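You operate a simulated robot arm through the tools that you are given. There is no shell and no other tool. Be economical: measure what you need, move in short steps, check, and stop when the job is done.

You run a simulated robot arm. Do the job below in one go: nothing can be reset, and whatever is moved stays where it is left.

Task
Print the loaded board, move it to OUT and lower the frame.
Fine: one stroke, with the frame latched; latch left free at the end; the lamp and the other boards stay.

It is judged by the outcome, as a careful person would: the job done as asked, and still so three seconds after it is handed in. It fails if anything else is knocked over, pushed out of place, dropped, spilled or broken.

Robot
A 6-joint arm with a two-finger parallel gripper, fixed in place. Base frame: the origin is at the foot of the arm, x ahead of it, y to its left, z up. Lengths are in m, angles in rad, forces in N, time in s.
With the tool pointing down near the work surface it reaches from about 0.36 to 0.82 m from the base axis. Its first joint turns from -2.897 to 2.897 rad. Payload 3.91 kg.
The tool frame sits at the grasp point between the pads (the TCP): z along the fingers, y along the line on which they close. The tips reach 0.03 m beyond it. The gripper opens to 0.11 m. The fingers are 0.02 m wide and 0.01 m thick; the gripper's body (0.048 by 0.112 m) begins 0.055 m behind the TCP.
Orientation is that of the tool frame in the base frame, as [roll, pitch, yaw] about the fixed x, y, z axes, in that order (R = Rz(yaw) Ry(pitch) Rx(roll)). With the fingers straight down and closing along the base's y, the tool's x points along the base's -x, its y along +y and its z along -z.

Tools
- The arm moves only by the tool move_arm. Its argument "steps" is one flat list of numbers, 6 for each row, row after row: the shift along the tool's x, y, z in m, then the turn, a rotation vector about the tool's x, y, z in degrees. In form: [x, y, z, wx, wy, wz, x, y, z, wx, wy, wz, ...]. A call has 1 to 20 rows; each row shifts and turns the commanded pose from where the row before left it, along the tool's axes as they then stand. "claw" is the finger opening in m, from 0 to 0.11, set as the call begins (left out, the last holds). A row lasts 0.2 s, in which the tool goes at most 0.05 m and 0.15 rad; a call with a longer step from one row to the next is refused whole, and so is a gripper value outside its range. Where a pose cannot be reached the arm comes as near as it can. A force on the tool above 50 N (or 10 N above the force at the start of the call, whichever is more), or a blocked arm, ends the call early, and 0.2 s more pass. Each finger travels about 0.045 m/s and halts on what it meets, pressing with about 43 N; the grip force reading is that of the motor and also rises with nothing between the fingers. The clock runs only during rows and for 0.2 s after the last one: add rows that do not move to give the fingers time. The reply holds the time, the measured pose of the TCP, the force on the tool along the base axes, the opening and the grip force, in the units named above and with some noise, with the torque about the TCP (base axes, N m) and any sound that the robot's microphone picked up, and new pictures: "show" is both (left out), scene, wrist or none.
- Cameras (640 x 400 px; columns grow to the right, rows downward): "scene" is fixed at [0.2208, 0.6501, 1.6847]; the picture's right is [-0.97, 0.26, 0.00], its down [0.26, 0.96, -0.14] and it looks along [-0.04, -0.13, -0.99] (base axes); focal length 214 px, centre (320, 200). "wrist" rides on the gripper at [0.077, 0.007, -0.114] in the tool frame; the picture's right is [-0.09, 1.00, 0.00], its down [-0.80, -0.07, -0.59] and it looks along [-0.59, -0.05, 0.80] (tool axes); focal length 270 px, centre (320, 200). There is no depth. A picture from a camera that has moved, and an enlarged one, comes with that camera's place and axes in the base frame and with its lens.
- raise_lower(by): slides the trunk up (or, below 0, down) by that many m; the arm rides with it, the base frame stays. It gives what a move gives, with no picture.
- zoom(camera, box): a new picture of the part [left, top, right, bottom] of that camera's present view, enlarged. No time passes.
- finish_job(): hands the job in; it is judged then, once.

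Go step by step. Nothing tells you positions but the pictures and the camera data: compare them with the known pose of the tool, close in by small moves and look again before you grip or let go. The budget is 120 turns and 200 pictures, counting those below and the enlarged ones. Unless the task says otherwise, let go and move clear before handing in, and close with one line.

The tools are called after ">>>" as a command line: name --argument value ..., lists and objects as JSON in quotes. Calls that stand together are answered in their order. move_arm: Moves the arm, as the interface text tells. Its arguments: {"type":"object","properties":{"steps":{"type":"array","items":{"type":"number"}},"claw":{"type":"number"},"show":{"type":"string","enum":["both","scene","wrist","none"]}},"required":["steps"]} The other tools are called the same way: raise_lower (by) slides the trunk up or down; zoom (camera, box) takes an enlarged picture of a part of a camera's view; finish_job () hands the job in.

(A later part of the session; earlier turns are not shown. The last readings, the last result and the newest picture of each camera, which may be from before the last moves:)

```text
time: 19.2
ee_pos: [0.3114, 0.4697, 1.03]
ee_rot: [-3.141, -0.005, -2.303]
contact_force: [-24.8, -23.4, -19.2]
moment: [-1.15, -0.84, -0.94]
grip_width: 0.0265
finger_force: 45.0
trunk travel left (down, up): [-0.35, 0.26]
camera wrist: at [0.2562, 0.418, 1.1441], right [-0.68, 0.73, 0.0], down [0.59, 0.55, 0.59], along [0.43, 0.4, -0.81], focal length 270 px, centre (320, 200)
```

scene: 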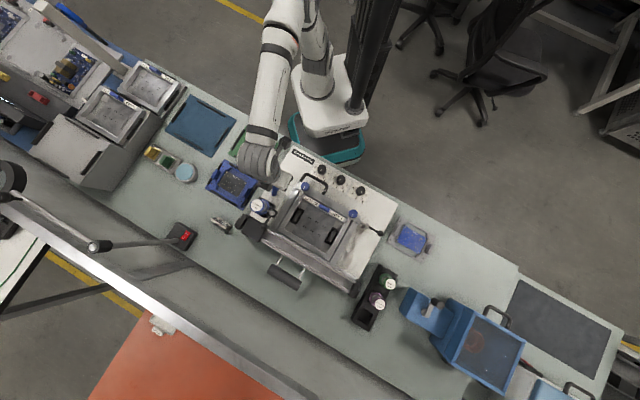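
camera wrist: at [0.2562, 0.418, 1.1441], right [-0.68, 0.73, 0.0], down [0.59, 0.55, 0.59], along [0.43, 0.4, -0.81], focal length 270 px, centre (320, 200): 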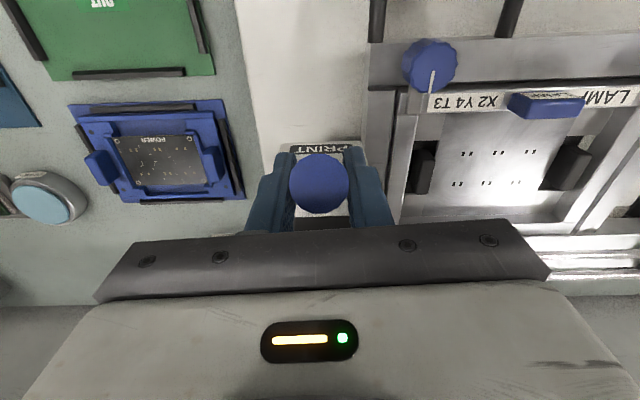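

Pushing away meets a hard stop, so the stroke is the pull. I'll pull again slowly with a settled grip.

>>> move_arm --steps '[0.004, 0, 0.002, 0, 0, 0, 0.001, 0, 0.001, 0, 0, 0, 0, 0, 0, 0, 0, 0, 0, 0, 0, 0, 0, 0]' --claw 0 --show "none"

>>> move_arm --steps '[0.003, 0, 0.002, 0, 0, 0, 0.003, 0, 0.002, 0, 0, 0, 0.003, 0, 0.002, 0, 0, 0, 0.003, 0, 0.002, 0, 0, 0, 0.003, 0, 0.002, 0, 0, 0, 0.003, 0, 0.002, 0, 0, 0]' --show "both"

>>> zoom --camera "wrist" --box '[220, 100, 420, 240]'

```text
time: 20.2
ee_pos: [0.3123, 0.4692, 1.0278]
ee_rot: [3.141, 0.004, -2.303]
contact_force: [3.0, 1.5, 1.1]
moment: [0.02, -2.2, -0.75]
grip_width: 0.026
finger_force: 44.8
trunk travel left (down, up): [-0.35, 0.26]
```

```text
time: 21.6
ee_pos: [0.3024, 0.458, 1.0155]
ee_rot: [3.141, 0.001, -2.306]
contact_force: [18.0, 23.0, 24.8]
moment: [-0.84, -0.12, -0.42]
grip_width: 0.0261
finger_force: 45.1
trunk travel left (down, up): [-0.35, 0.26]
camera wrist: at [0.2459, 0.4044, 1.1293], right [-0.68, 0.73, 0.0], down [0.59, 0.55, 0.6], along [0.44, 0.41, -0.8], focal length 270 px, centre (320, 200)
```

scene: 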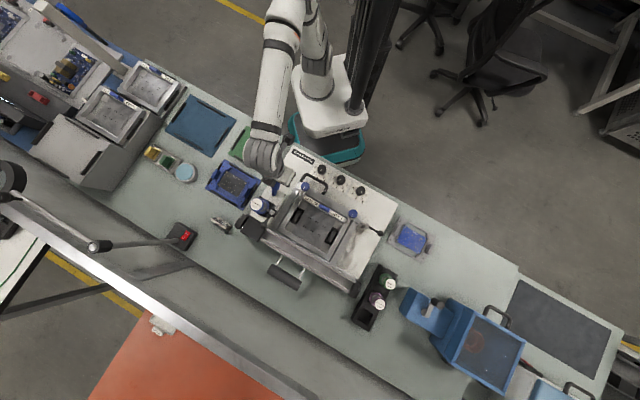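
wrist: 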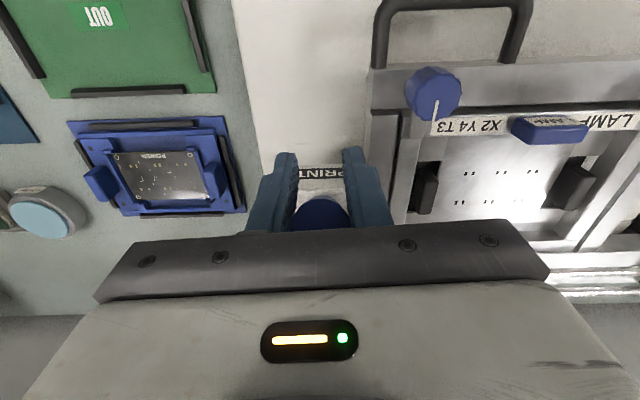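

```text
2.86 times, centred on (320, 170) of wrist
camera zoom: at [0.2459, 0.4044, 1.1293], right [-0.68, 0.73, 0.0], down [0.59, 0.55, 0.6], along [0.44, 0.41, -0.8], focal length 772 px, centre (320, 286)
```

zoom: 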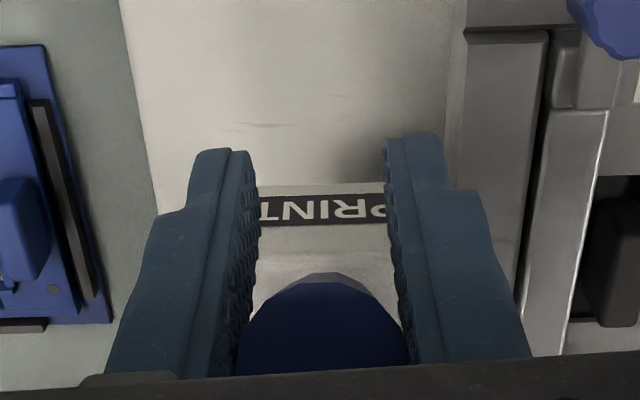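

>>> move_arm --steps '[-0.006, 0, -0.004, 0, 0, 0, -0.008, 0, -0.006, 0, 0, 0, 0, 0, 0, 0, 0, 0]' --show "none"

>>> move_arm --steps '[0, 0.003, 0, 0, 0, 0, 0, 0.003, 0, 0, 0, 0]' --show "none"

>>> move_arm --steps '[0, -0.003, 0, 0, 0, 0, 0, -0.003, 0, 0, 0, 0, 0, -0.003, 0, 0, 0, 0, 0, -0.003, 0, 0, 0, 0]' --show "wrist"

```text
time: 22.4
ee_pos: [0.3074, 0.4629, 1.0226]
ee_rot: [-3.14, -0.008, -2.304]
contact_force: [-22.5, -21.5, -28.8]
moment: [-0.61, -0.9, -0.68]
grip_width: 0.0264
finger_force: 44.5
trunk travel left (down, up): [-0.35, 0.26]
```

```text
time: 23.0
ee_pos: [0.3031, 0.4677, 1.0231]
ee_rot: [-3.14, -0.008, -2.304]
contact_force: [-18.9, -19.8, -33.6]
moment: [-0.55, -1.03, -0.7]
grip_width: 0.0264
finger_force: 45.3
trunk travel left (down, up): [-0.35, 0.26]
```

```text
time: 24.0
ee_pos: [0.308, 0.4632, 1.0241]
ee_rot: [-3.141, -0.003, -2.302]
contact_force: [-38.4, 1.4, -31.5]
moment: [-1.17, -0.98, -0.56]
grip_width: 0.0265
finger_force: 44.6
trunk travel left (down, up): [-0.35, 0.26]
camera wrist: at [0.2523, 0.4112, 1.1379], right [-0.68, 0.73, 0.0], down [0.59, 0.55, 0.59], along [0.43, 0.4, -0.81], focal length 270 px, centre (320, 200)
```

wrist: 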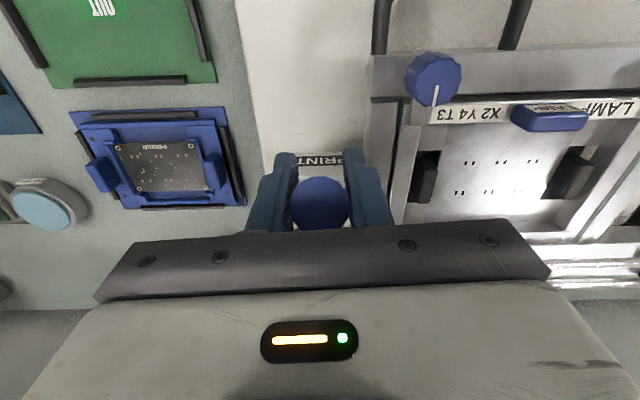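

The handle moves freely toward +R (to the right, toward the frame) and is blocked the other ways. I'll release, recentre and regrip before finding out its arc.

>>> move_arm --steps '[0, 0, 0, 0, 0, 0, 0, 0, 0, 0, 0, 0, 0, 0, 0, 0, 0, 0]' --claw 0.06 --show "wrist"

>>> zoom --camera "wrist" --box '[220, 100, 420, 240]'

```text
time: 24.8
ee_pos: [0.3143, 0.4609, 1.0248]
ee_rot: [-3.14, 0.001, -2.304]
contact_force: [0.3, 0.0, 0.5]
moment: [-0.01, -0.01, 0.01]
grip_width: 0.0601
finger_force: 0.1
trunk travel left (down, up): [-0.35, 0.26]
camera wrist: at [0.2575, 0.4086, 1.1393], right [-0.68, 0.73, 0.0], down [0.59, 0.55, 0.6], along [0.44, 0.41, -0.8], focal length 270 px, centre (320, 200)
```

wrist: 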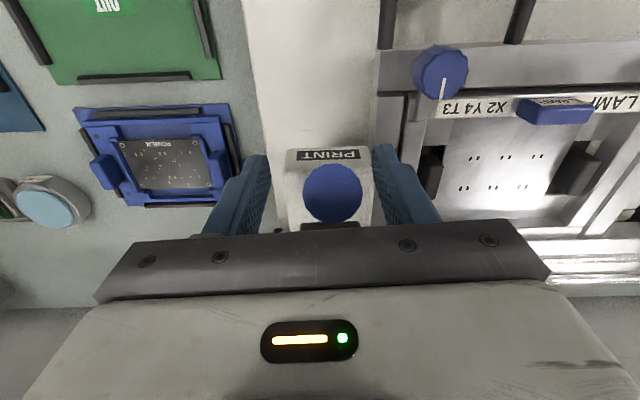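

```text
2.86 times, centred on (320, 170) of wrist
camera zoom: at [0.2575, 0.4086, 1.1393], right [-0.68, 0.73, 0.0], down [0.59, 0.55, 0.6], along [0.44, 0.41, -0.8], focal length 772 px, centre (320, 286)
```

zoom: 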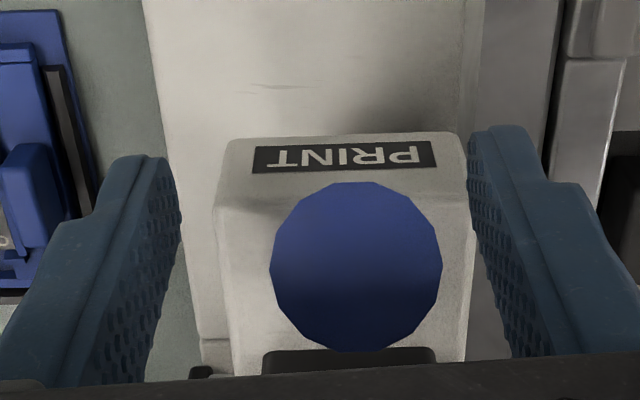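

I'll cage the handle loosely and move it +R with the finger, watching how it goes.

>>> move_arm --steps '[0, 0.006, 0, 0, 0, 0, 0, 0, 0, 0, 0, 0, 0, 0.01, 0, 0, 0, 0, 0, 0.01, 0, 0, 0, 0, 0, 0.01, 0, 0, 0, 0]' --claw 0.034 --show "both"

>>> zoom --camera "wrist" --box '[220, 100, 420, 240]'

```text
time: 26.0
ee_pos: [0.2868, 0.486, 1.0252]
ee_rot: [-3.14, 0.001, -2.304]
contact_force: [1.2, 0.9, -0.6]
moment: [-0.01, 0.03, -0.01]
grip_width: 0.0339
finger_force: 0.0
trunk travel left (down, up): [-0.35, 0.26]
camera wrist: at [0.231, 0.4329, 1.1387], right [-0.68, 0.73, 0.0], down [0.59, 0.55, 0.59], along [0.43, 0.4, -0.8], focal length 270 px, centre (320, 200)
```

scene: 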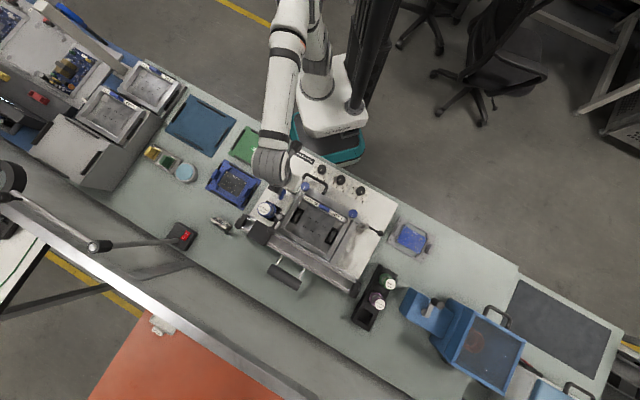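
wrist: 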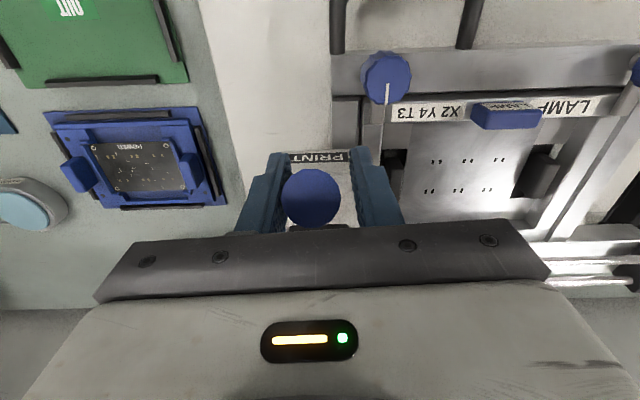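

```text
2.86 times, centred on (320, 170) of wrist
camera zoom: at [0.231, 0.4329, 1.1387], right [-0.68, 0.73, 0.0], down [0.59, 0.55, 0.59], along [0.43, 0.4, -0.8], focal length 772 px, centre (320, 286)
```

zoom: 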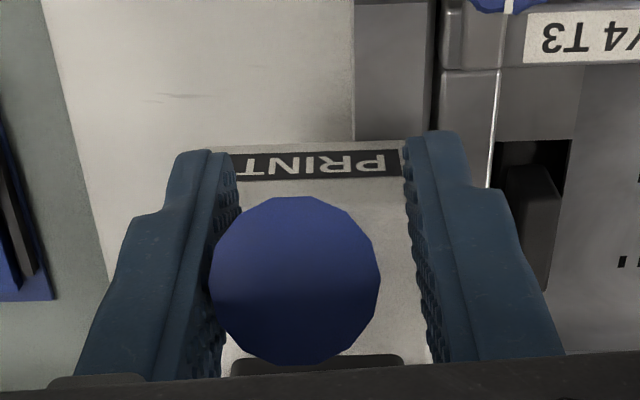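

The whole PRINT carriage, with its jar, slides along the rear rail: the stroke is a slide across the stencil from left to right. I'll keep pushing steadily and won't reverse.

>>> move_arm --steps '[0, 0.02, 0, 0, 0, 0, 0, 0.02, 0, 0, 0, 0, 0, 0.02, 0, 0, 0, 0, 0, 0.02, 0, 0, 0, 0, 0, 0.02, 0, 0, 0, 0]' --show "both"

>>> zoom --camera "scene" --box '[220, 130, 420, 300]'

```text
time: 27.2
ee_pos: [0.2129, 0.5514, 1.026]
ee_rot: [-3.141, 0.0, -2.305]
contact_force: [0.3, 0.1, 0.2]
moment: [0.0, 0.0, 0.0]
grip_width: 0.0339
finger_force: 0.0
trunk travel left (down, up): [-0.35, 0.26]
camera wrist: at [0.1563, 0.4996, 1.139], right [-0.68, 0.73, 0.0], down [0.59, 0.55, 0.59], along [0.43, 0.4, -0.8], focal length 270 px, centre (320, 200)
```

scene: 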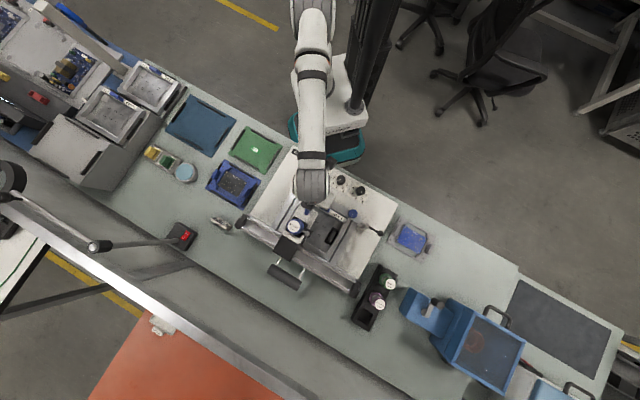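
wrist: 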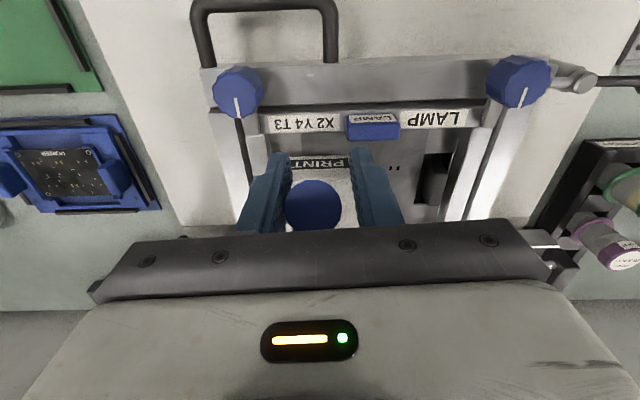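

```text
2.35 times, centred on (320, 215) of scene
camera zoom: at [0.2208, 0.6501, 1.6847], right [-0.97, 0.26, 0.0], down [0.26, 0.96, -0.14], along [-0.04, -0.13, -0.99], focal length 505 px, centre (320, 165)
```

zoom: 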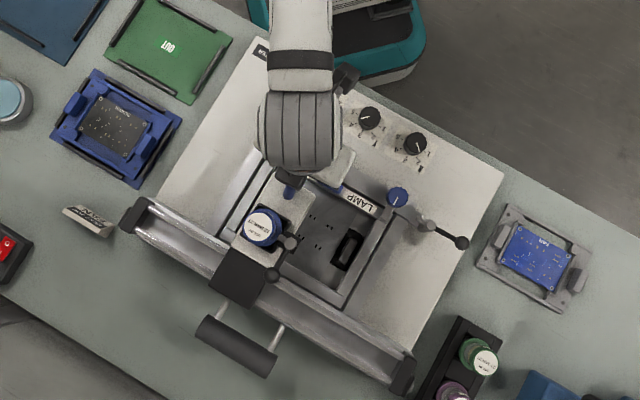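

The carriage is crossing the stencil smoothly. I'll continue.

>>> move_arm --steps '[0, 0.02, 0, 0, 0, 0, 0, 0.02, 0, 0, 0, 0, 0, 0.02, 0, 0, 0, 0, 0, 0.02, 0, 0, 0, 0, 0, 0.02, 0, 0, 0, 0, 0, 0.015, 0, 0, 0, 0]' --show "both"

>>> zoom --camera "scene" --box '[220, 130, 420, 300]'

```text
time: 28.6
ee_pos: [0.1273, 0.6286, 1.0245]
ee_rot: [-3.141, 0.0, -2.305]
contact_force: [0.2, -0.6, 1.1]
moment: [-0.01, -0.03, -0.02]
grip_width: 0.0341
finger_force: 0.0
trunk travel left (down, up): [-0.35, 0.26]
camera wrist: at [0.0713, 0.5764, 1.1391], right [-0.68, 0.73, 0.0], down [0.59, 0.55, 0.59], along [0.44, 0.41, -0.8], focal length 270 px, centre (320, 200)
```

scene: 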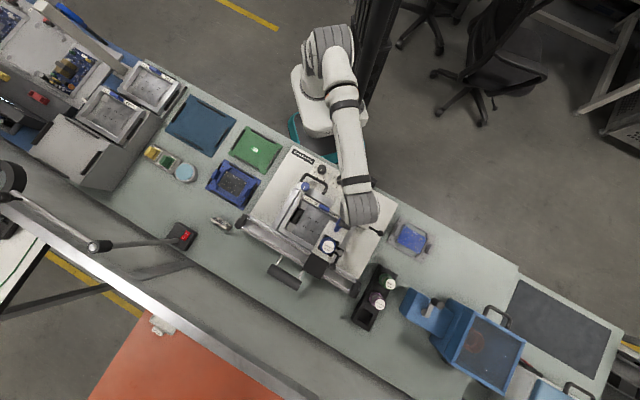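
wrist: 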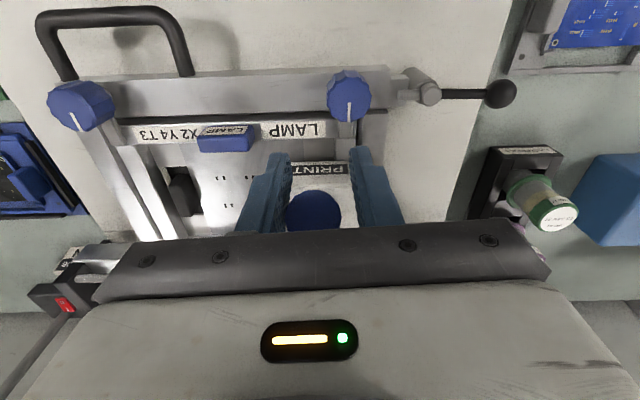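

```text
2.35 times, centred on (320, 215) of scene
camera zoom: at [0.2208, 0.6501, 1.6847], right [-0.97, 0.26, 0.0], down [0.26, 0.96, -0.14], along [-0.04, -0.13, -0.99], focal length 505 px, centre (320, 165)
```

zoom: 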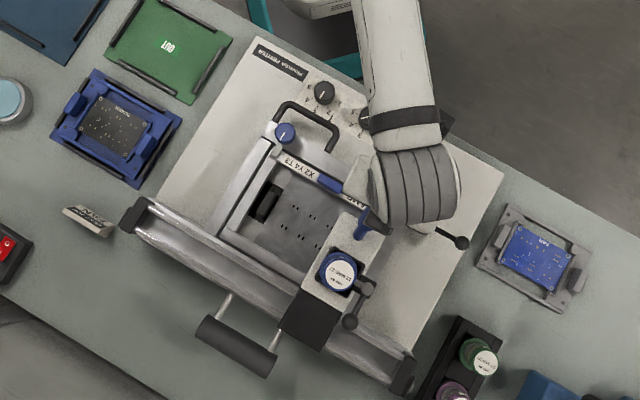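

Not far to the end of the rail now. I'll continue in smaller steps until it meets the stop.

>>> move_arm --steps '[0, 0.015, 0, 0, 0, 0, 0, 0.015, 0, 0, 0, 0, 0, 0.015, 0, 0, 0, 0, 0, 0.01, 0, 0, 0, 0]' --show "both"

>>> zoom --camera "scene" --box '[280, 180, 420, 300]'

```text
time: 29.6
ee_pos: [0.0871, 0.6642, 1.0243]
ee_rot: [-3.141, 0.001, -2.304]
contact_force: [-0.2, 0.2, -0.2]
moment: [0.05, 0.02, 0.01]
grip_width: 0.0344
finger_force: 0.5
trunk travel left (down, up): [-0.35, 0.26]
camera wrist: at [0.0315, 0.6137, 1.1383], right [-0.68, 0.73, 0.0], down [0.59, 0.55, 0.59], along [0.44, 0.41, -0.8], focal length 270 px, centre (320, 200)
```

scene: 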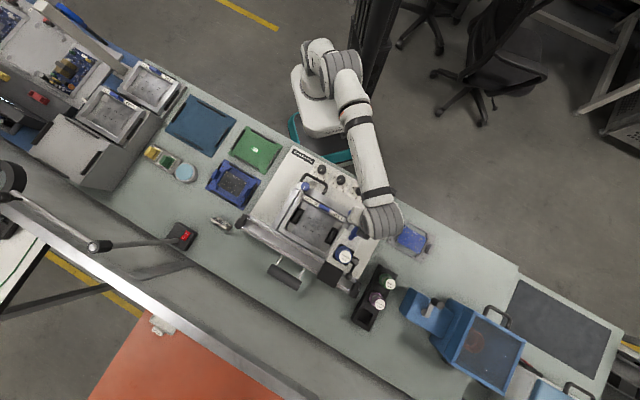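
wrist: 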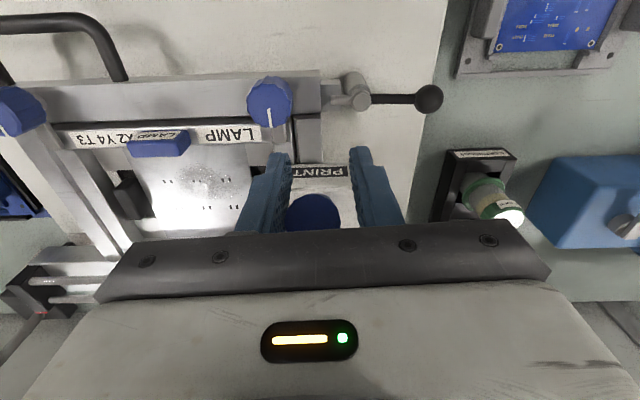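

```text
3.33 times, centred on (350, 240) of scene
camera zoom: at [0.2208, 0.6501, 1.6847], right [-0.97, 0.26, 0.0], down [0.26, 0.96, -0.14], along [-0.04, -0.13, -0.99], focal length 715 px, centre (220, 67)
```

zoom: 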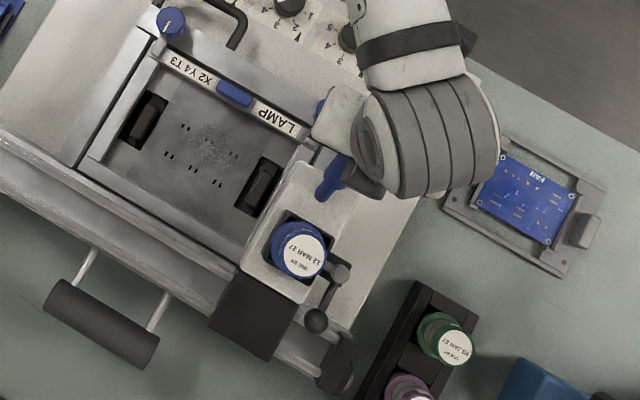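

>>> move_arm --steps '[0, 0.01, 0, 0, 0, 0, 0, 0.01, 0, 0, 0, 0, 0, 0.01, 0, 0, 0, 0]' --show "scene"

>>> zoom --camera "scene" --box '[280, 180, 420, 300]'

```text
time: 30.4
ee_pos: [0.0658, 0.6863, 1.0247]
ee_rot: [-3.141, 0.002, -2.303]
contact_force: [-0.4, -0.4, 0.0]
moment: [0.02, 0.0, -0.04]
grip_width: 0.0339
finger_force: 0.1
trunk travel left (down, up): [-0.35, 0.26]
```

scene: 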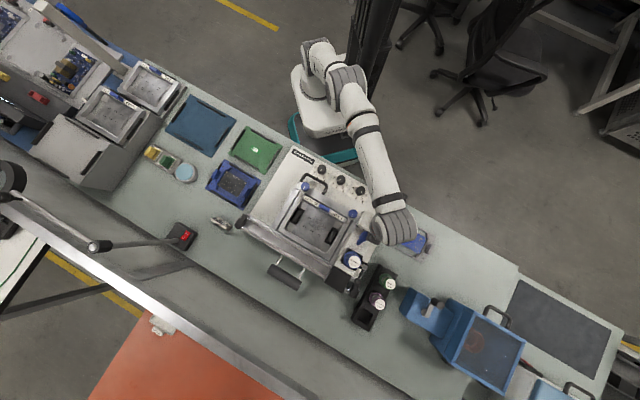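

```text
3.33 times, centred on (350, 240) of scene
camera zoom: at [0.2208, 0.6501, 1.6847], right [-0.97, 0.26, 0.0], down [0.26, 0.96, -0.14], along [-0.04, -0.13, -0.99], focal length 715 px, centre (220, 67)
```

zoom: 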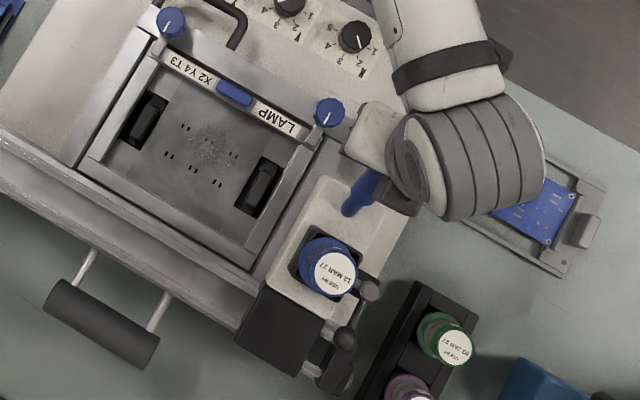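

>>> move_arm --steps '[0, 0.01, 0, 0, 0, 0, 0, 0.01, 0, 0, 0, 0, 0, 0.008, 0, 0, 0, 0]' --show "both"

>>> zoom --camera "scene" --box '[280, 180, 420, 300]'

```text
time: 31.2
ee_pos: [0.0472, 0.7013, 1.0262]
ee_rot: [-3.141, -0.002, -2.308]
contact_force: [20.7, -29.2, -4.8]
moment: [0.22, 0.81, -0.5]
grip_width: 0.0516
finger_force: 17.8
trunk travel left (down, up): [-0.35, 0.26]
camera wrist: at [-0.0089, 0.6493, 1.1392], right [-0.68, 0.73, 0.0], down [0.59, 0.55, 0.59], along [0.44, 0.4, -0.81], focal length 270 px, centre (320, 200)
```

scene: 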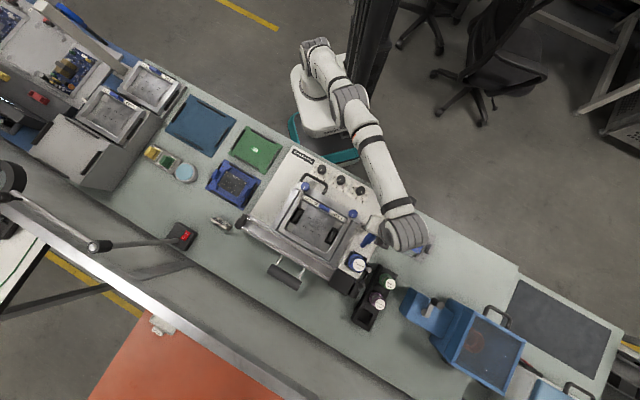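
wrist: 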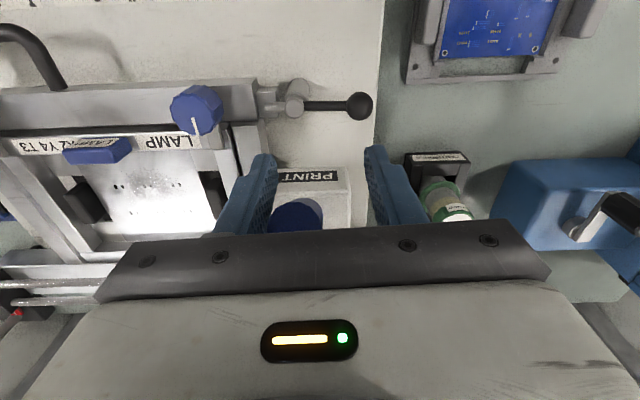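

```text
3.33 times, centred on (350, 240) of scene
camera zoom: at [0.2208, 0.6501, 1.6847], right [-0.97, 0.26, 0.0], down [0.26, 0.96, -0.14], along [-0.04, -0.13, -0.99], focal length 715 px, centre (220, 67)
```

zoom: 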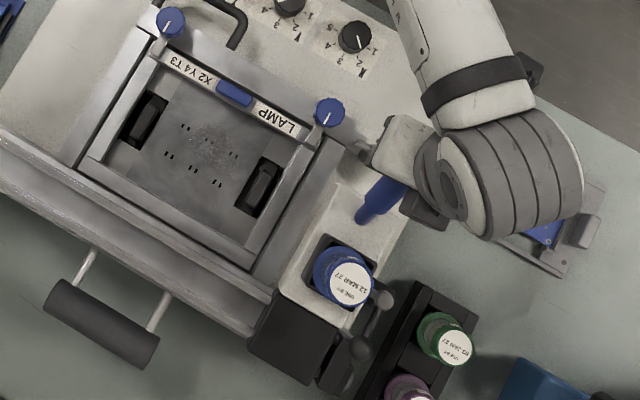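

The carriage has met its right-hand stop, so the single stroke is done. I'll open the fingers, ease off and rise clear.

>>> move_arm --steps '[0, -0.006, 0, 0, 0, 0, 0, 0, 0, 0, 0, 0, 0, 0, -0.03, 0, 0, 0, 0, 0, -0.04, 0, 0, 0, 0, 0, -0.04, 0, 0, 0]' --claw 0.08 --show "wrist"

>>> zoom --camera "wrist" --box '[180, 40, 460, 240]'

```text
time: 32.4
ee_pos: [0.0484, 0.6694, 1.1095]
ee_rot: [-3.141, -0.002, -2.305]
contact_force: [0.3, 1.2, -0.8]
moment: [0.0, 0.02, -0.03]
grip_width: 0.0803
finger_force: 0.1
out of reach, approached as far as the arm can: row 3, 4, 5
trunk travel left (down, up): [-0.35, 0.26]
camera wrist: at [-0.0083, 0.6166, 1.2225], right [-0.68, 0.73, 0.0], down [0.59, 0.55, 0.59], along [0.44, 0.41, -0.8], focal length 270 px, centre (320, 200)
```

wrist: 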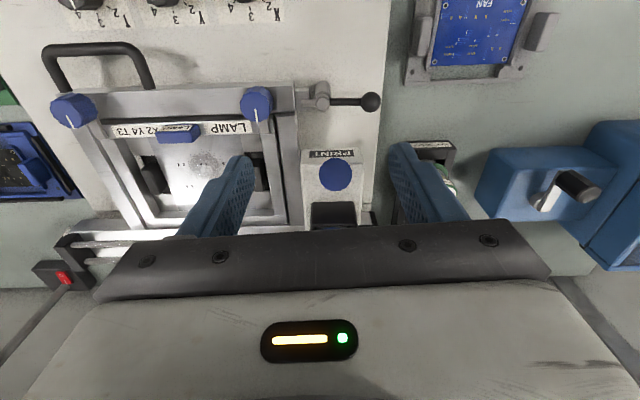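

```text
2.00 times, centred on (320, 140) of wrist
camera zoom: at [-0.0083, 0.6166, 1.2225], right [-0.68, 0.73, 0.0], down [0.59, 0.55, 0.59], along [0.44, 0.41, -0.8], focal length 541 px, centre (320, 320)
```

zoom: 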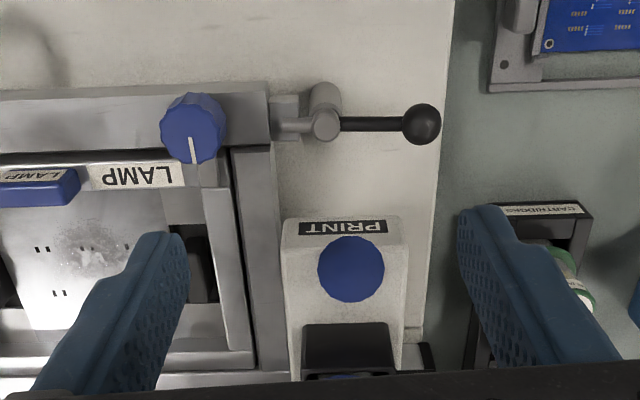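

I'm at the edge of reach at this height, so I'll raise the trunk to get room above the latch. Then I'll turn the wrist so its narrow side passes the PRINT handle when I go for the ball, now near (0.018, 0.718, 0.925).

>>> raise_lower --by 0.1

>>> move_arm --steps '[0, 0, 0.03, 0, 0, 0, 0, 0, 0.03, 0, 0, 0, 0, 0, 0.02, 0, 0, 0]' --claw 0.045 --show "none"

```text
time: 33.7
ee_pos: [0.0483, 0.6695, 1.2086]
ee_rot: [3.141, -0.001, -2.302]
contact_force: [-0.1, -0.3, -0.7]
moment: [0.02, -0.01, 0.02]
grip_width: 0.0802
finger_force: 0.0
trunk travel left (down, up): [-0.45, 0.16]
```

```text
time: 34.5
ee_pos: [0.0479, 0.668, 1.1295]
ee_rot: [-3.141, 0.0, -2.303]
contact_force: [0.4, 0.2, -0.2]
moment: [0.04, -0.01, -0.01]
grip_width: 0.0451
finger_force: 0.2
trunk travel left (down, up): [-0.45, 0.16]
```

>>> move_arm --steps '[-0.009, 0.0305, 0, 0, 0, 0, -0.009, 0.0305, 0, 0, 0, 0, 0, 0, 0, 0, 0, 8.18, 0, 0, 0, 0, 0, 8.18, 0, 0, 0, 0, 0, 8.18, 0, 0, 0, 0, 0, 8.18, 0, 0, 0, 0, 0, 8.18, 0, 0, 0, 0, 0, 8.18, 0, 0, 0, 0, 0, 8.18, 0, 0, 0, 0, 0, 8.18, 0, 0, 0, 0, 0, 8.18, 0, 0, 0, 0, 0, 8.18, 0, 0, 0, 0, 0, 8.18]' --show "both"

>>> zoom --camera "wrist" --box '[200, 40, 440, 240]'

```text
time: 37.3
ee_pos: [0.0147, 0.7099, 1.1227]
ee_rot: [3.141, 0.0, 2.407]
contact_force: [-0.1, 0.3, 0.4]
moment: [0.02, -0.01, 0.0]
grip_width: 0.0449
finger_force: 0.1
out of reach, approached as far as the arm can: row 2
trunk travel left (down, up): [-0.45, 0.16]
camera wrist: at [-0.0371, 0.7668, 1.237], right [0.73, 0.68, 0.0], down [0.55, -0.59, 0.59], along [0.4, -0.44, -0.8], focal length 270 px, centre (320, 200)
```

scene: 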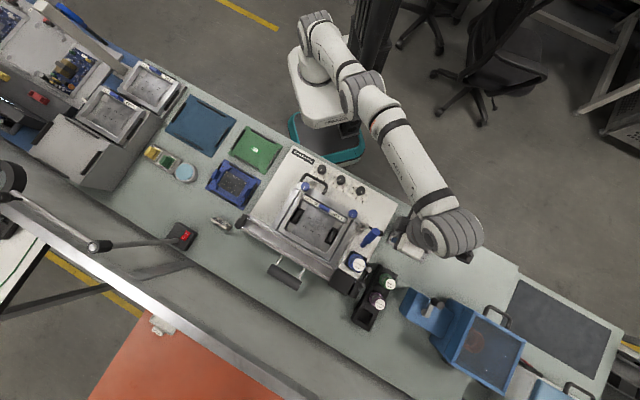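
wrist: 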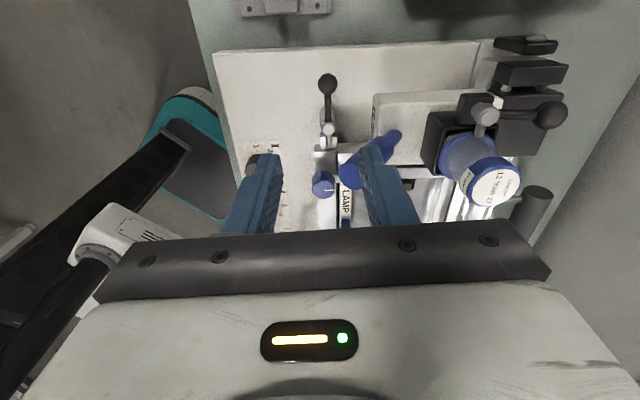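

```text
2.00 times, centred on (320, 140) of wrist
camera zoom: at [-0.0371, 0.7668, 1.237], right [0.73, 0.68, 0.0], down [0.55, -0.59, 0.59], along [0.4, -0.44, -0.8], focal length 541 px, centre (320, 320)
```

zoom: 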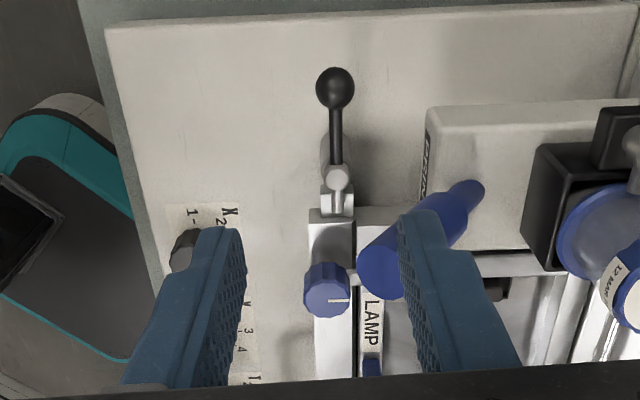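

From this side the ball and the PRINT box are well separated. I'll shift slightly and descend to straddle the ball.

>>> move_arm --steps '[0.004, 0.009, 0.02, 0, 0, 0, 0, 0, 0.04, 0, 0, 0, 0, 0, 0.04, 0, 0, 0, 0, 0, 0.03, 0, 0, 0]' --claw 0.042 --show "wrist"

>>> zoom --camera "wrist" --box '[200, 80, 440, 240]'

```text
time: 38.3
ee_pos: [0.0213, 0.7187, 1.0002]
ee_rot: [3.131, -0.009, 2.408]
contact_force: [3.8, 3.4, 36.0]
moment: [-1.05, -1.21, 0.24]
grip_width: 0.0418
finger_force: 0.0
trunk travel left (down, up): [-0.45, 0.16]
camera wrist: at [-0.0305, 0.7743, 1.1143], right [0.73, 0.68, 0.01], down [0.55, -0.6, 0.59], along [0.41, -0.42, -0.81], focal length 270 px, centre (320, 200)
```

wrist: 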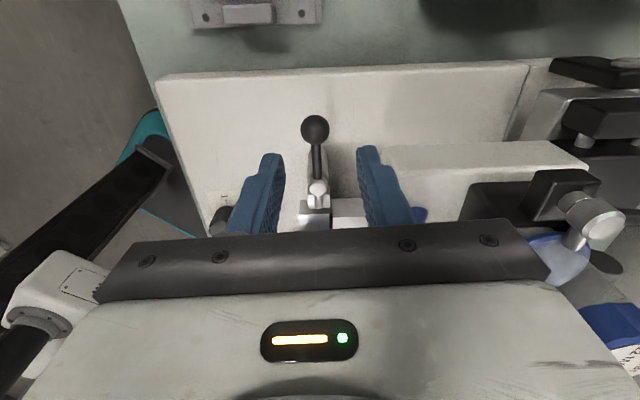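

```text
2.50 times, centred on (320, 160) of wrist
camera zoom: at [-0.0305, 0.7743, 1.1143], right [0.73, 0.68, 0.01], down [0.55, -0.6, 0.59], along [0.41, -0.42, -0.81], focal length 676 px, centre (320, 300)
```

zoom: 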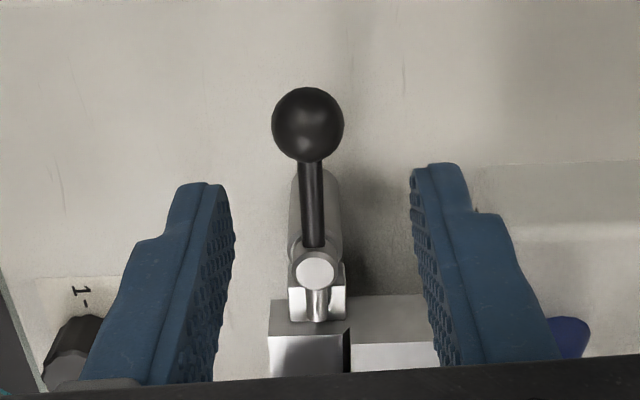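

Something on the gripper touched the PRINT handle (36 N up). I'll lift off and lean the gripper back, away from the handle, before going down again.

>>> move_arm --steps '[0, 0, -0.035, 0, 0, 0, 0.005, 0, 0, 0, -7, 0, 0, 0, 0, 0, -7, 0, 0, 0, 0, 0, -7, 0, 0, 0, 0, 0, -4, 0]' --show "both"

>>> zoom --camera "scene" --box '[320, 190, 460, 300]'

```text
time: 39.5
ee_pos: [0.0174, 0.6846, 1.0168]
ee_rot: [3.142, 0.436, 2.409]
contact_force: [-0.1, -0.7, 0.0]
moment: [0.02, 0.02, 0.01]
grip_width: 0.042
finger_force: 0.0
out of reach, approached as far as the arm can: row 3, 4
trunk travel left (down, up): [-0.45, 0.16]
camera wrist: at [-0.0652, 0.7668, 1.0866], right [0.73, 0.69, 0.04], down [0.3, -0.37, 0.88], along [0.62, -0.63, -0.48], focal length 270 px, centre (320, 200)
```

scene: 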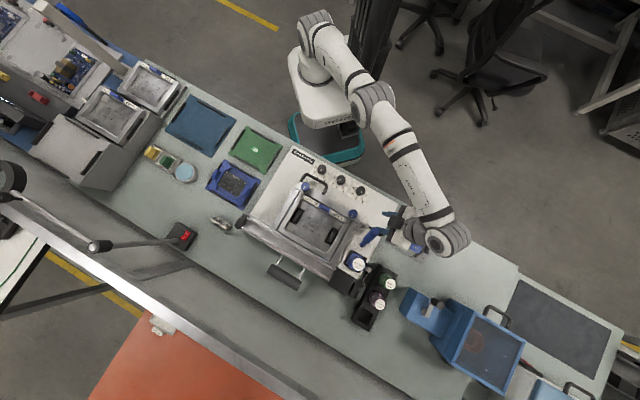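
wrist: 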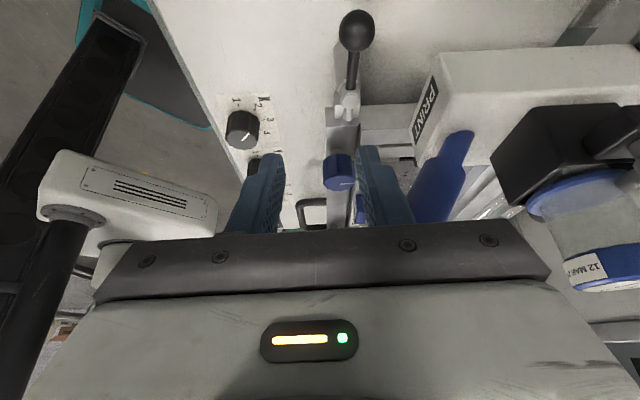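

```text
3.64 times, centred on (390, 245) of scene
camera zoom: at [0.2208, 0.6501, 1.6847], right [-0.97, 0.26, 0.0], down [0.26, 0.96, -0.14], along [-0.04, -0.13, -0.99], focal length 780 px, centre (66, 36)
```

zoom: 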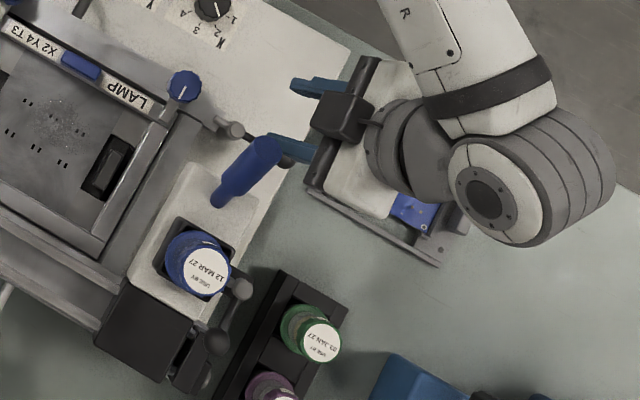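

Reach is tight at this height relative to the trunk. I'll raise the trunk more so the arm reaches lower and farther, then position over the ball.

>>> raise_lower --by 0.12

>>> move_arm --steps '[0.009, 0.013, -0.004, 0, 0, 0, 0.018, 0.013, -0.009, 0, 0, 0, 0.0169, 0, 0.036, 0, 0, 0, 0.0169, 0, 0.036, 0, 0, 0]' --show "both"

>>> zoom --camera "wrist" --box '[200, 20, 500, 240]'

```text
time: 41.0
ee_pos: [0.017, 0.6825, 1.1362]
ee_rot: [3.14, 0.436, 2.409]
contact_force: [-0.2, 0.1, 0.6]
moment: [0.01, -0.02, -0.03]
grip_width: 0.042
finger_force: 0.1
trunk travel left (down, up): [-0.57, 0.04]
```

```text
time: 42.0
ee_pos: [0.0176, 0.6894, 1.0504]
ee_rot: [3.141, 0.437, 2.408]
contact_force: [1.5, 0.2, -0.7]
moment: [0.02, -0.01, 0.0]
grip_width: 0.0421
finger_force: 0.0
out of reach, approached as far as the arm can: row 1, 2
trunk travel left (down, up): [-0.57, 0.04]
camera wrist: at [-0.0657, 0.7731, 1.1213], right [0.73, 0.69, 0.04], down [0.31, -0.37, 0.88], along [0.62, -0.63, -0.48], focal length 270 px, centre (320, 200)
```

scene: 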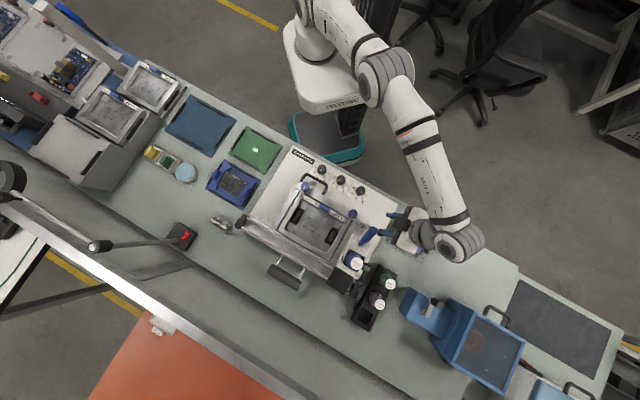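
wrist: 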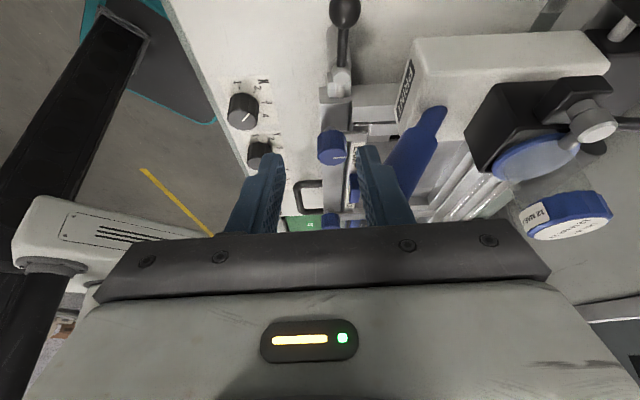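

```text
1.82 times, centred on (350, 130) of wrist
camera zoom: at [-0.0657, 0.7731, 1.1213], right [0.73, 0.69, 0.04], down [0.31, -0.37, 0.88], along [0.62, -0.63, -0.48], focal length 491 px, centre (266, 327)
```

zoom: 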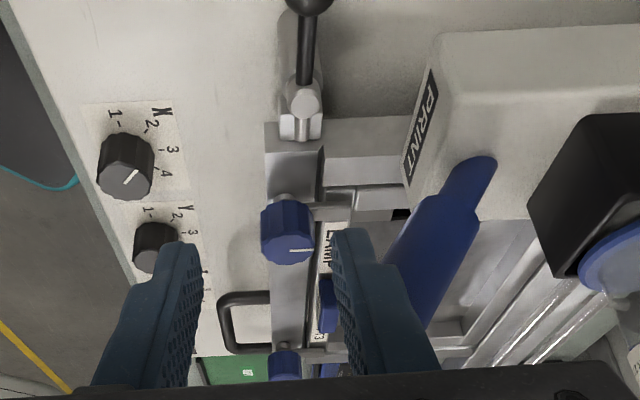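

>>> move_arm --steps '[0.0136, 0, -0.0063, 0, 0, 0, 0.0136, 0, -0.0063, 0, 0, 0, 0, 0.012, 0, 0, 0, 0, 0, 0.011, 0, 0, 0, 0]' --show "none"

```text
time: 43.0
ee_pos: [0.012, 0.7019, 1.0519]
ee_rot: [-3.141, 0.436, 2.409]
contact_force: [-0.2, -0.1, 0.0]
moment: [0.02, -0.02, 0.0]
grip_width: 0.0422
finger_force: 0.0
out of reach, approached as far as the arm can: row 2, 3
trunk travel left (down, up): [-0.57, 0.04]
```

>>> move_arm --steps '[0.0169, 0, 0.028, 0, 0, 0, 0.009, 0.008, -0.0042, 0, 0, 0, 0.0045, 0.008, -0.0021, 0, 0, 0]' --show "wrist"

>>> zoom --camera "wrist" --box '[200, 20, 500, 240]'

```text
time: 43.8
ee_pos: [0.0114, 0.7053, 1.0188]
ee_rot: [3.14, 0.437, 2.408]
contact_force: [0.6, 0.1, 0.0]
moment: [0.03, -0.01, 0.01]
grip_width: 0.0418
finger_force: 0.0
out of reach, approached as far as the arm can: row 2, 3
trunk travel left (down, up): [-0.57, 0.04]
camera wrist: at [-0.0718, 0.7893, 1.0885], right [0.73, 0.69, 0.04], down [0.31, -0.37, 0.88], along [0.62, -0.62, -0.48], focal length 270 px, centre (320, 200)
```

wrist: 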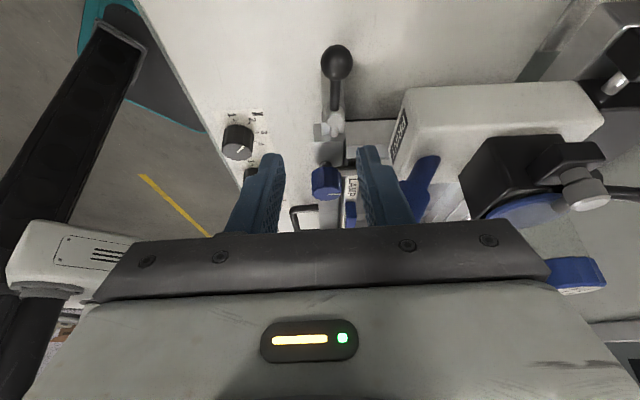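

```text
1.82 times, centred on (350, 130) of wrist
camera zoom: at [-0.0718, 0.7893, 1.0885], right [0.73, 0.69, 0.04], down [0.31, -0.37, 0.88], along [0.62, -0.62, -0.48], focal length 491 px, centre (266, 327)
```

zoom: 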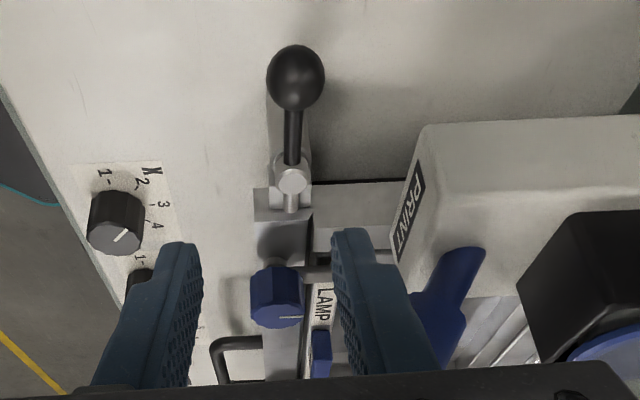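

The ball is at about (0.018, 0.72, 0.925) and the leaned gripper clears the handle. I'll go down in steps.

>>> move_arm --steps '[0.0137, 0.003, 0.0246, 0, 0, 0, 0.0137, 0.005, 0.0246, 0, 0, 0, 0.0137, 0.006, 0.0246, 0, 0, 0]' --claw 0.045 --show "both"

>>> zoom --camera "wrist" --box '[200, 20, 500, 240]'

```text
time: 44.6
ee_pos: [0.0168, 0.7063, 0.9342]
ee_rot: [3.141, 0.437, 2.409]
contact_force: [-0.2, 0.4, 0.5]
moment: [0.02, 0.02, 0.0]
grip_width: 0.0451
finger_force: 0.0
out of reach, approached as far as the arm can: row 2, 3
trunk travel left (down, up): [-0.57, 0.04]
camera wrist: at [-0.066, 0.7905, 1.004], right [0.73, 0.69, 0.04], down [0.31, -0.37, 0.88], along [0.62, -0.62, -0.48], focal length 270 px, centre (320, 200)
```

scene: 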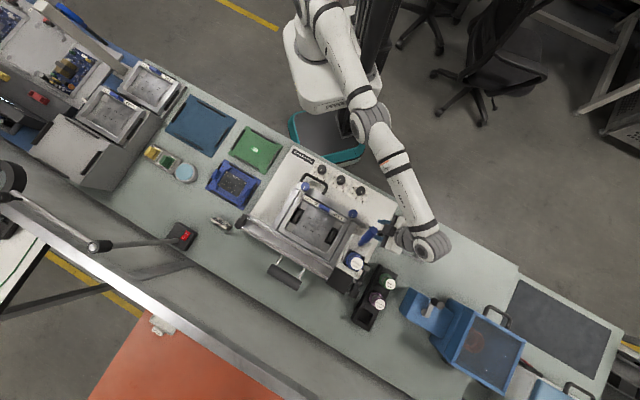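
wrist: 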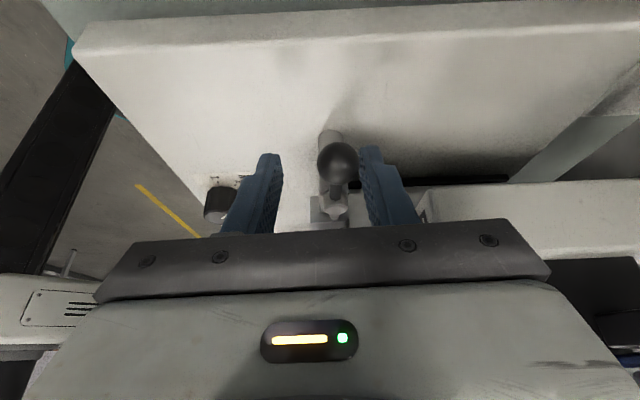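

```text
1.82 times, centred on (350, 130) of wrist
camera zoom: at [-0.066, 0.7905, 1.004], right [0.73, 0.69, 0.04], down [0.31, -0.37, 0.88], along [0.62, -0.62, -0.48], focal length 491 px, centre (266, 327)
```

zoom: 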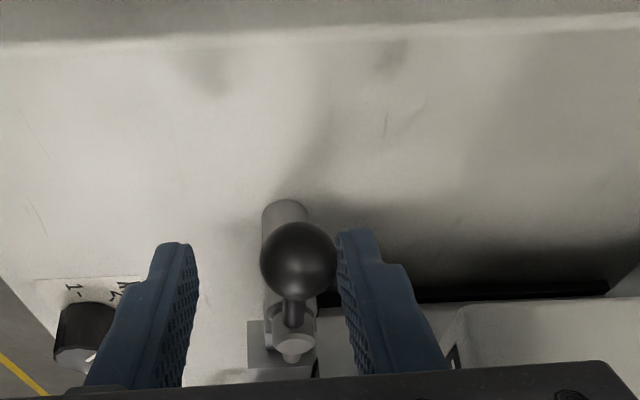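

The ball is between the fingers. I'll swing it back about the post toward the robot, turning the wrist with it.

>>> move_arm --steps '[0, -0.002, 0, 0, 0, 0, -0.0017, -0.0064, 0.0008, -3.38, 0, -7.25, -0.0017, -0.0064, 0.0008, -3.38, 0, -7.25, -0.0017, -0.0064, 0.0008, -3.38, 0, -7.25, -0.0017, -0.0064, 0.0008, -3.38, 0, -7.25, -0.0017, -0.0064, 0.0008, -3.38, 0, -7.25]' --show "both"

>>> zoom --camera "wrist" --box '[200, 20, 500, 240]'

```text
time: 46.0
ee_pos: [0.0067, 0.6854, 0.9346]
ee_rot: [-3.14, 0.436, 3.109]
contact_force: [-0.1, -0.1, 1.0]
moment: [-0.01, 0.0, 0.01]
grip_width: 0.045
finger_force: 0.0
out of reach, approached as far as the arm can: row 2, 3
trunk travel left (down, up): [-0.57, 0.04]
camera wrist: at [-0.1101, 0.6966, 1.0057], right [0.11, 0.99, 0.04], down [0.47, -0.09, 0.88], along [0.87, -0.08, -0.48], focal length 270 px, centre (320, 200)
```

scene: 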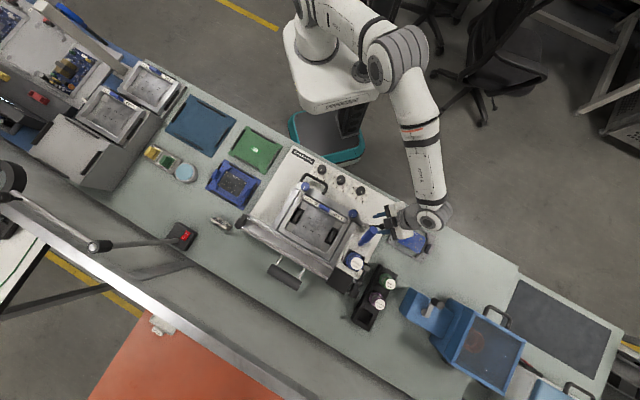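
wrist: 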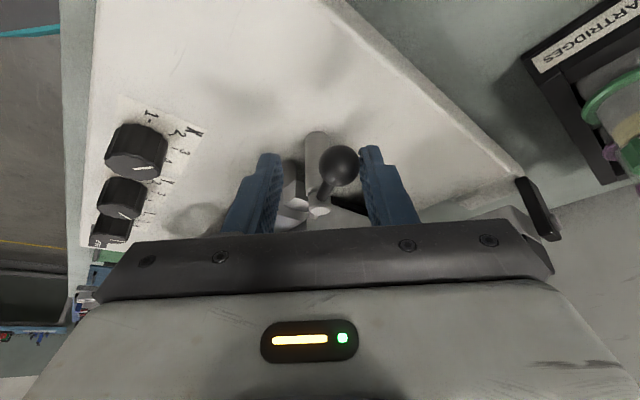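

```text
1.82 times, centred on (350, 130) of wrist
camera zoom: at [-0.1101, 0.6966, 1.0057], right [0.11, 0.99, 0.04], down [0.47, -0.09, 0.88], along [0.87, -0.08, -0.48], focal length 491 px, centre (266, 327)
```

zoom: 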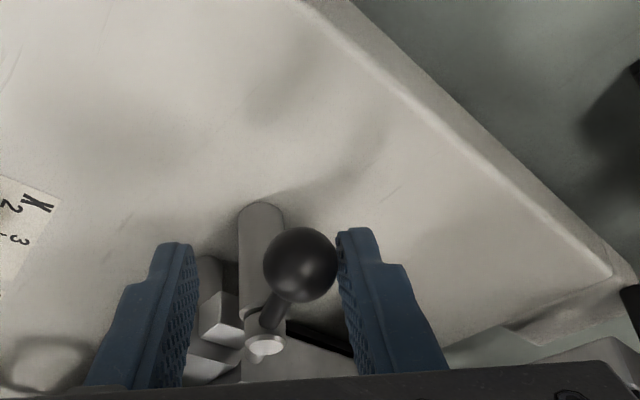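

The ball is following the finger. I'll continue the swing to its original position.

>>> move_arm --steps '[-0.0005, -0.009, 0.0002, -3.38, 0, -7.25, -0.0005, -0.009, 0.0002, -3.38, 0, -7.25, -0.0007, -0.009, 0.0003, -3.38, 0, -7.25, -0.0007, -0.009, 0.0003, -3.38, 0, -7.25, -0.0007, -0.009, 0.0003, -3.38, 0, -7.25, -0.0007, -0.009, 0.0003, -3.38, 0, -7.25]' --show "both"

>>> zoom --camera "wrist" --box '[200, 20, 500, 240]'

```text
time: 47.4
ee_pos: [0.0288, 0.6383, 0.9352]
ee_rot: [3.14, 0.436, -2.337]
contact_force: [0.8, 0.4, -0.5]
moment: [0.01, 0.01, 0.01]
grip_width: 0.0452
finger_force: 0.1
trunk travel left (down, up): [-0.57, 0.04]
camera wrist: at [-0.0582, 0.5576, 1.0063], right [-0.66, 0.75, 0.04], down [0.38, 0.29, 0.88], along [0.65, 0.6, -0.48], focal length 270 px, centre (320, 200)
```

scene: 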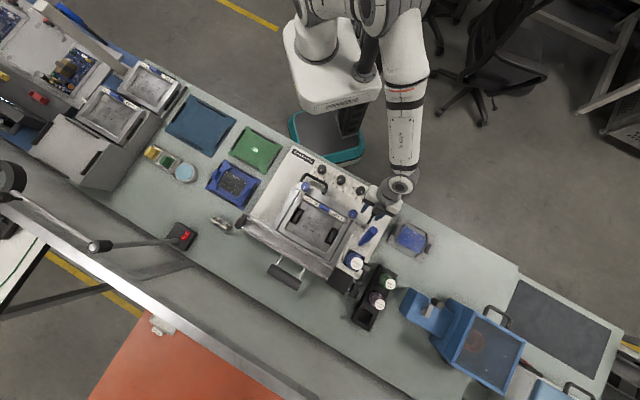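
wrist: 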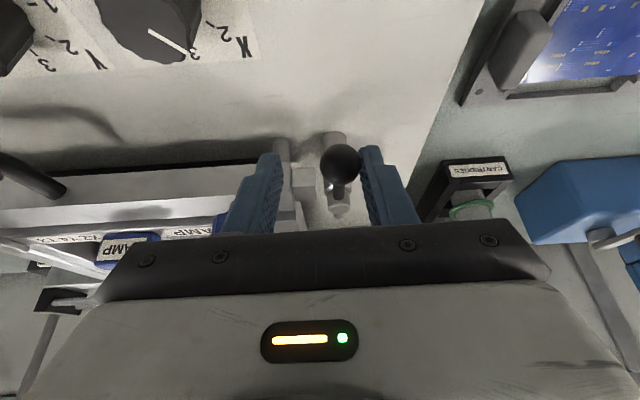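

```text
1.82 times, centred on (350, 130) of wrist
camera zoom: at [-0.0582, 0.5576, 1.0063], right [-0.66, 0.75, 0.04], down [0.38, 0.29, 0.88], along [0.65, 0.6, -0.48], focal length 491 px, centre (266, 327)
```

zoom: 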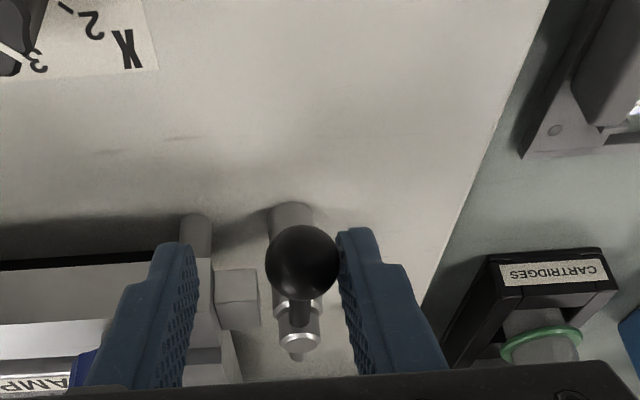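

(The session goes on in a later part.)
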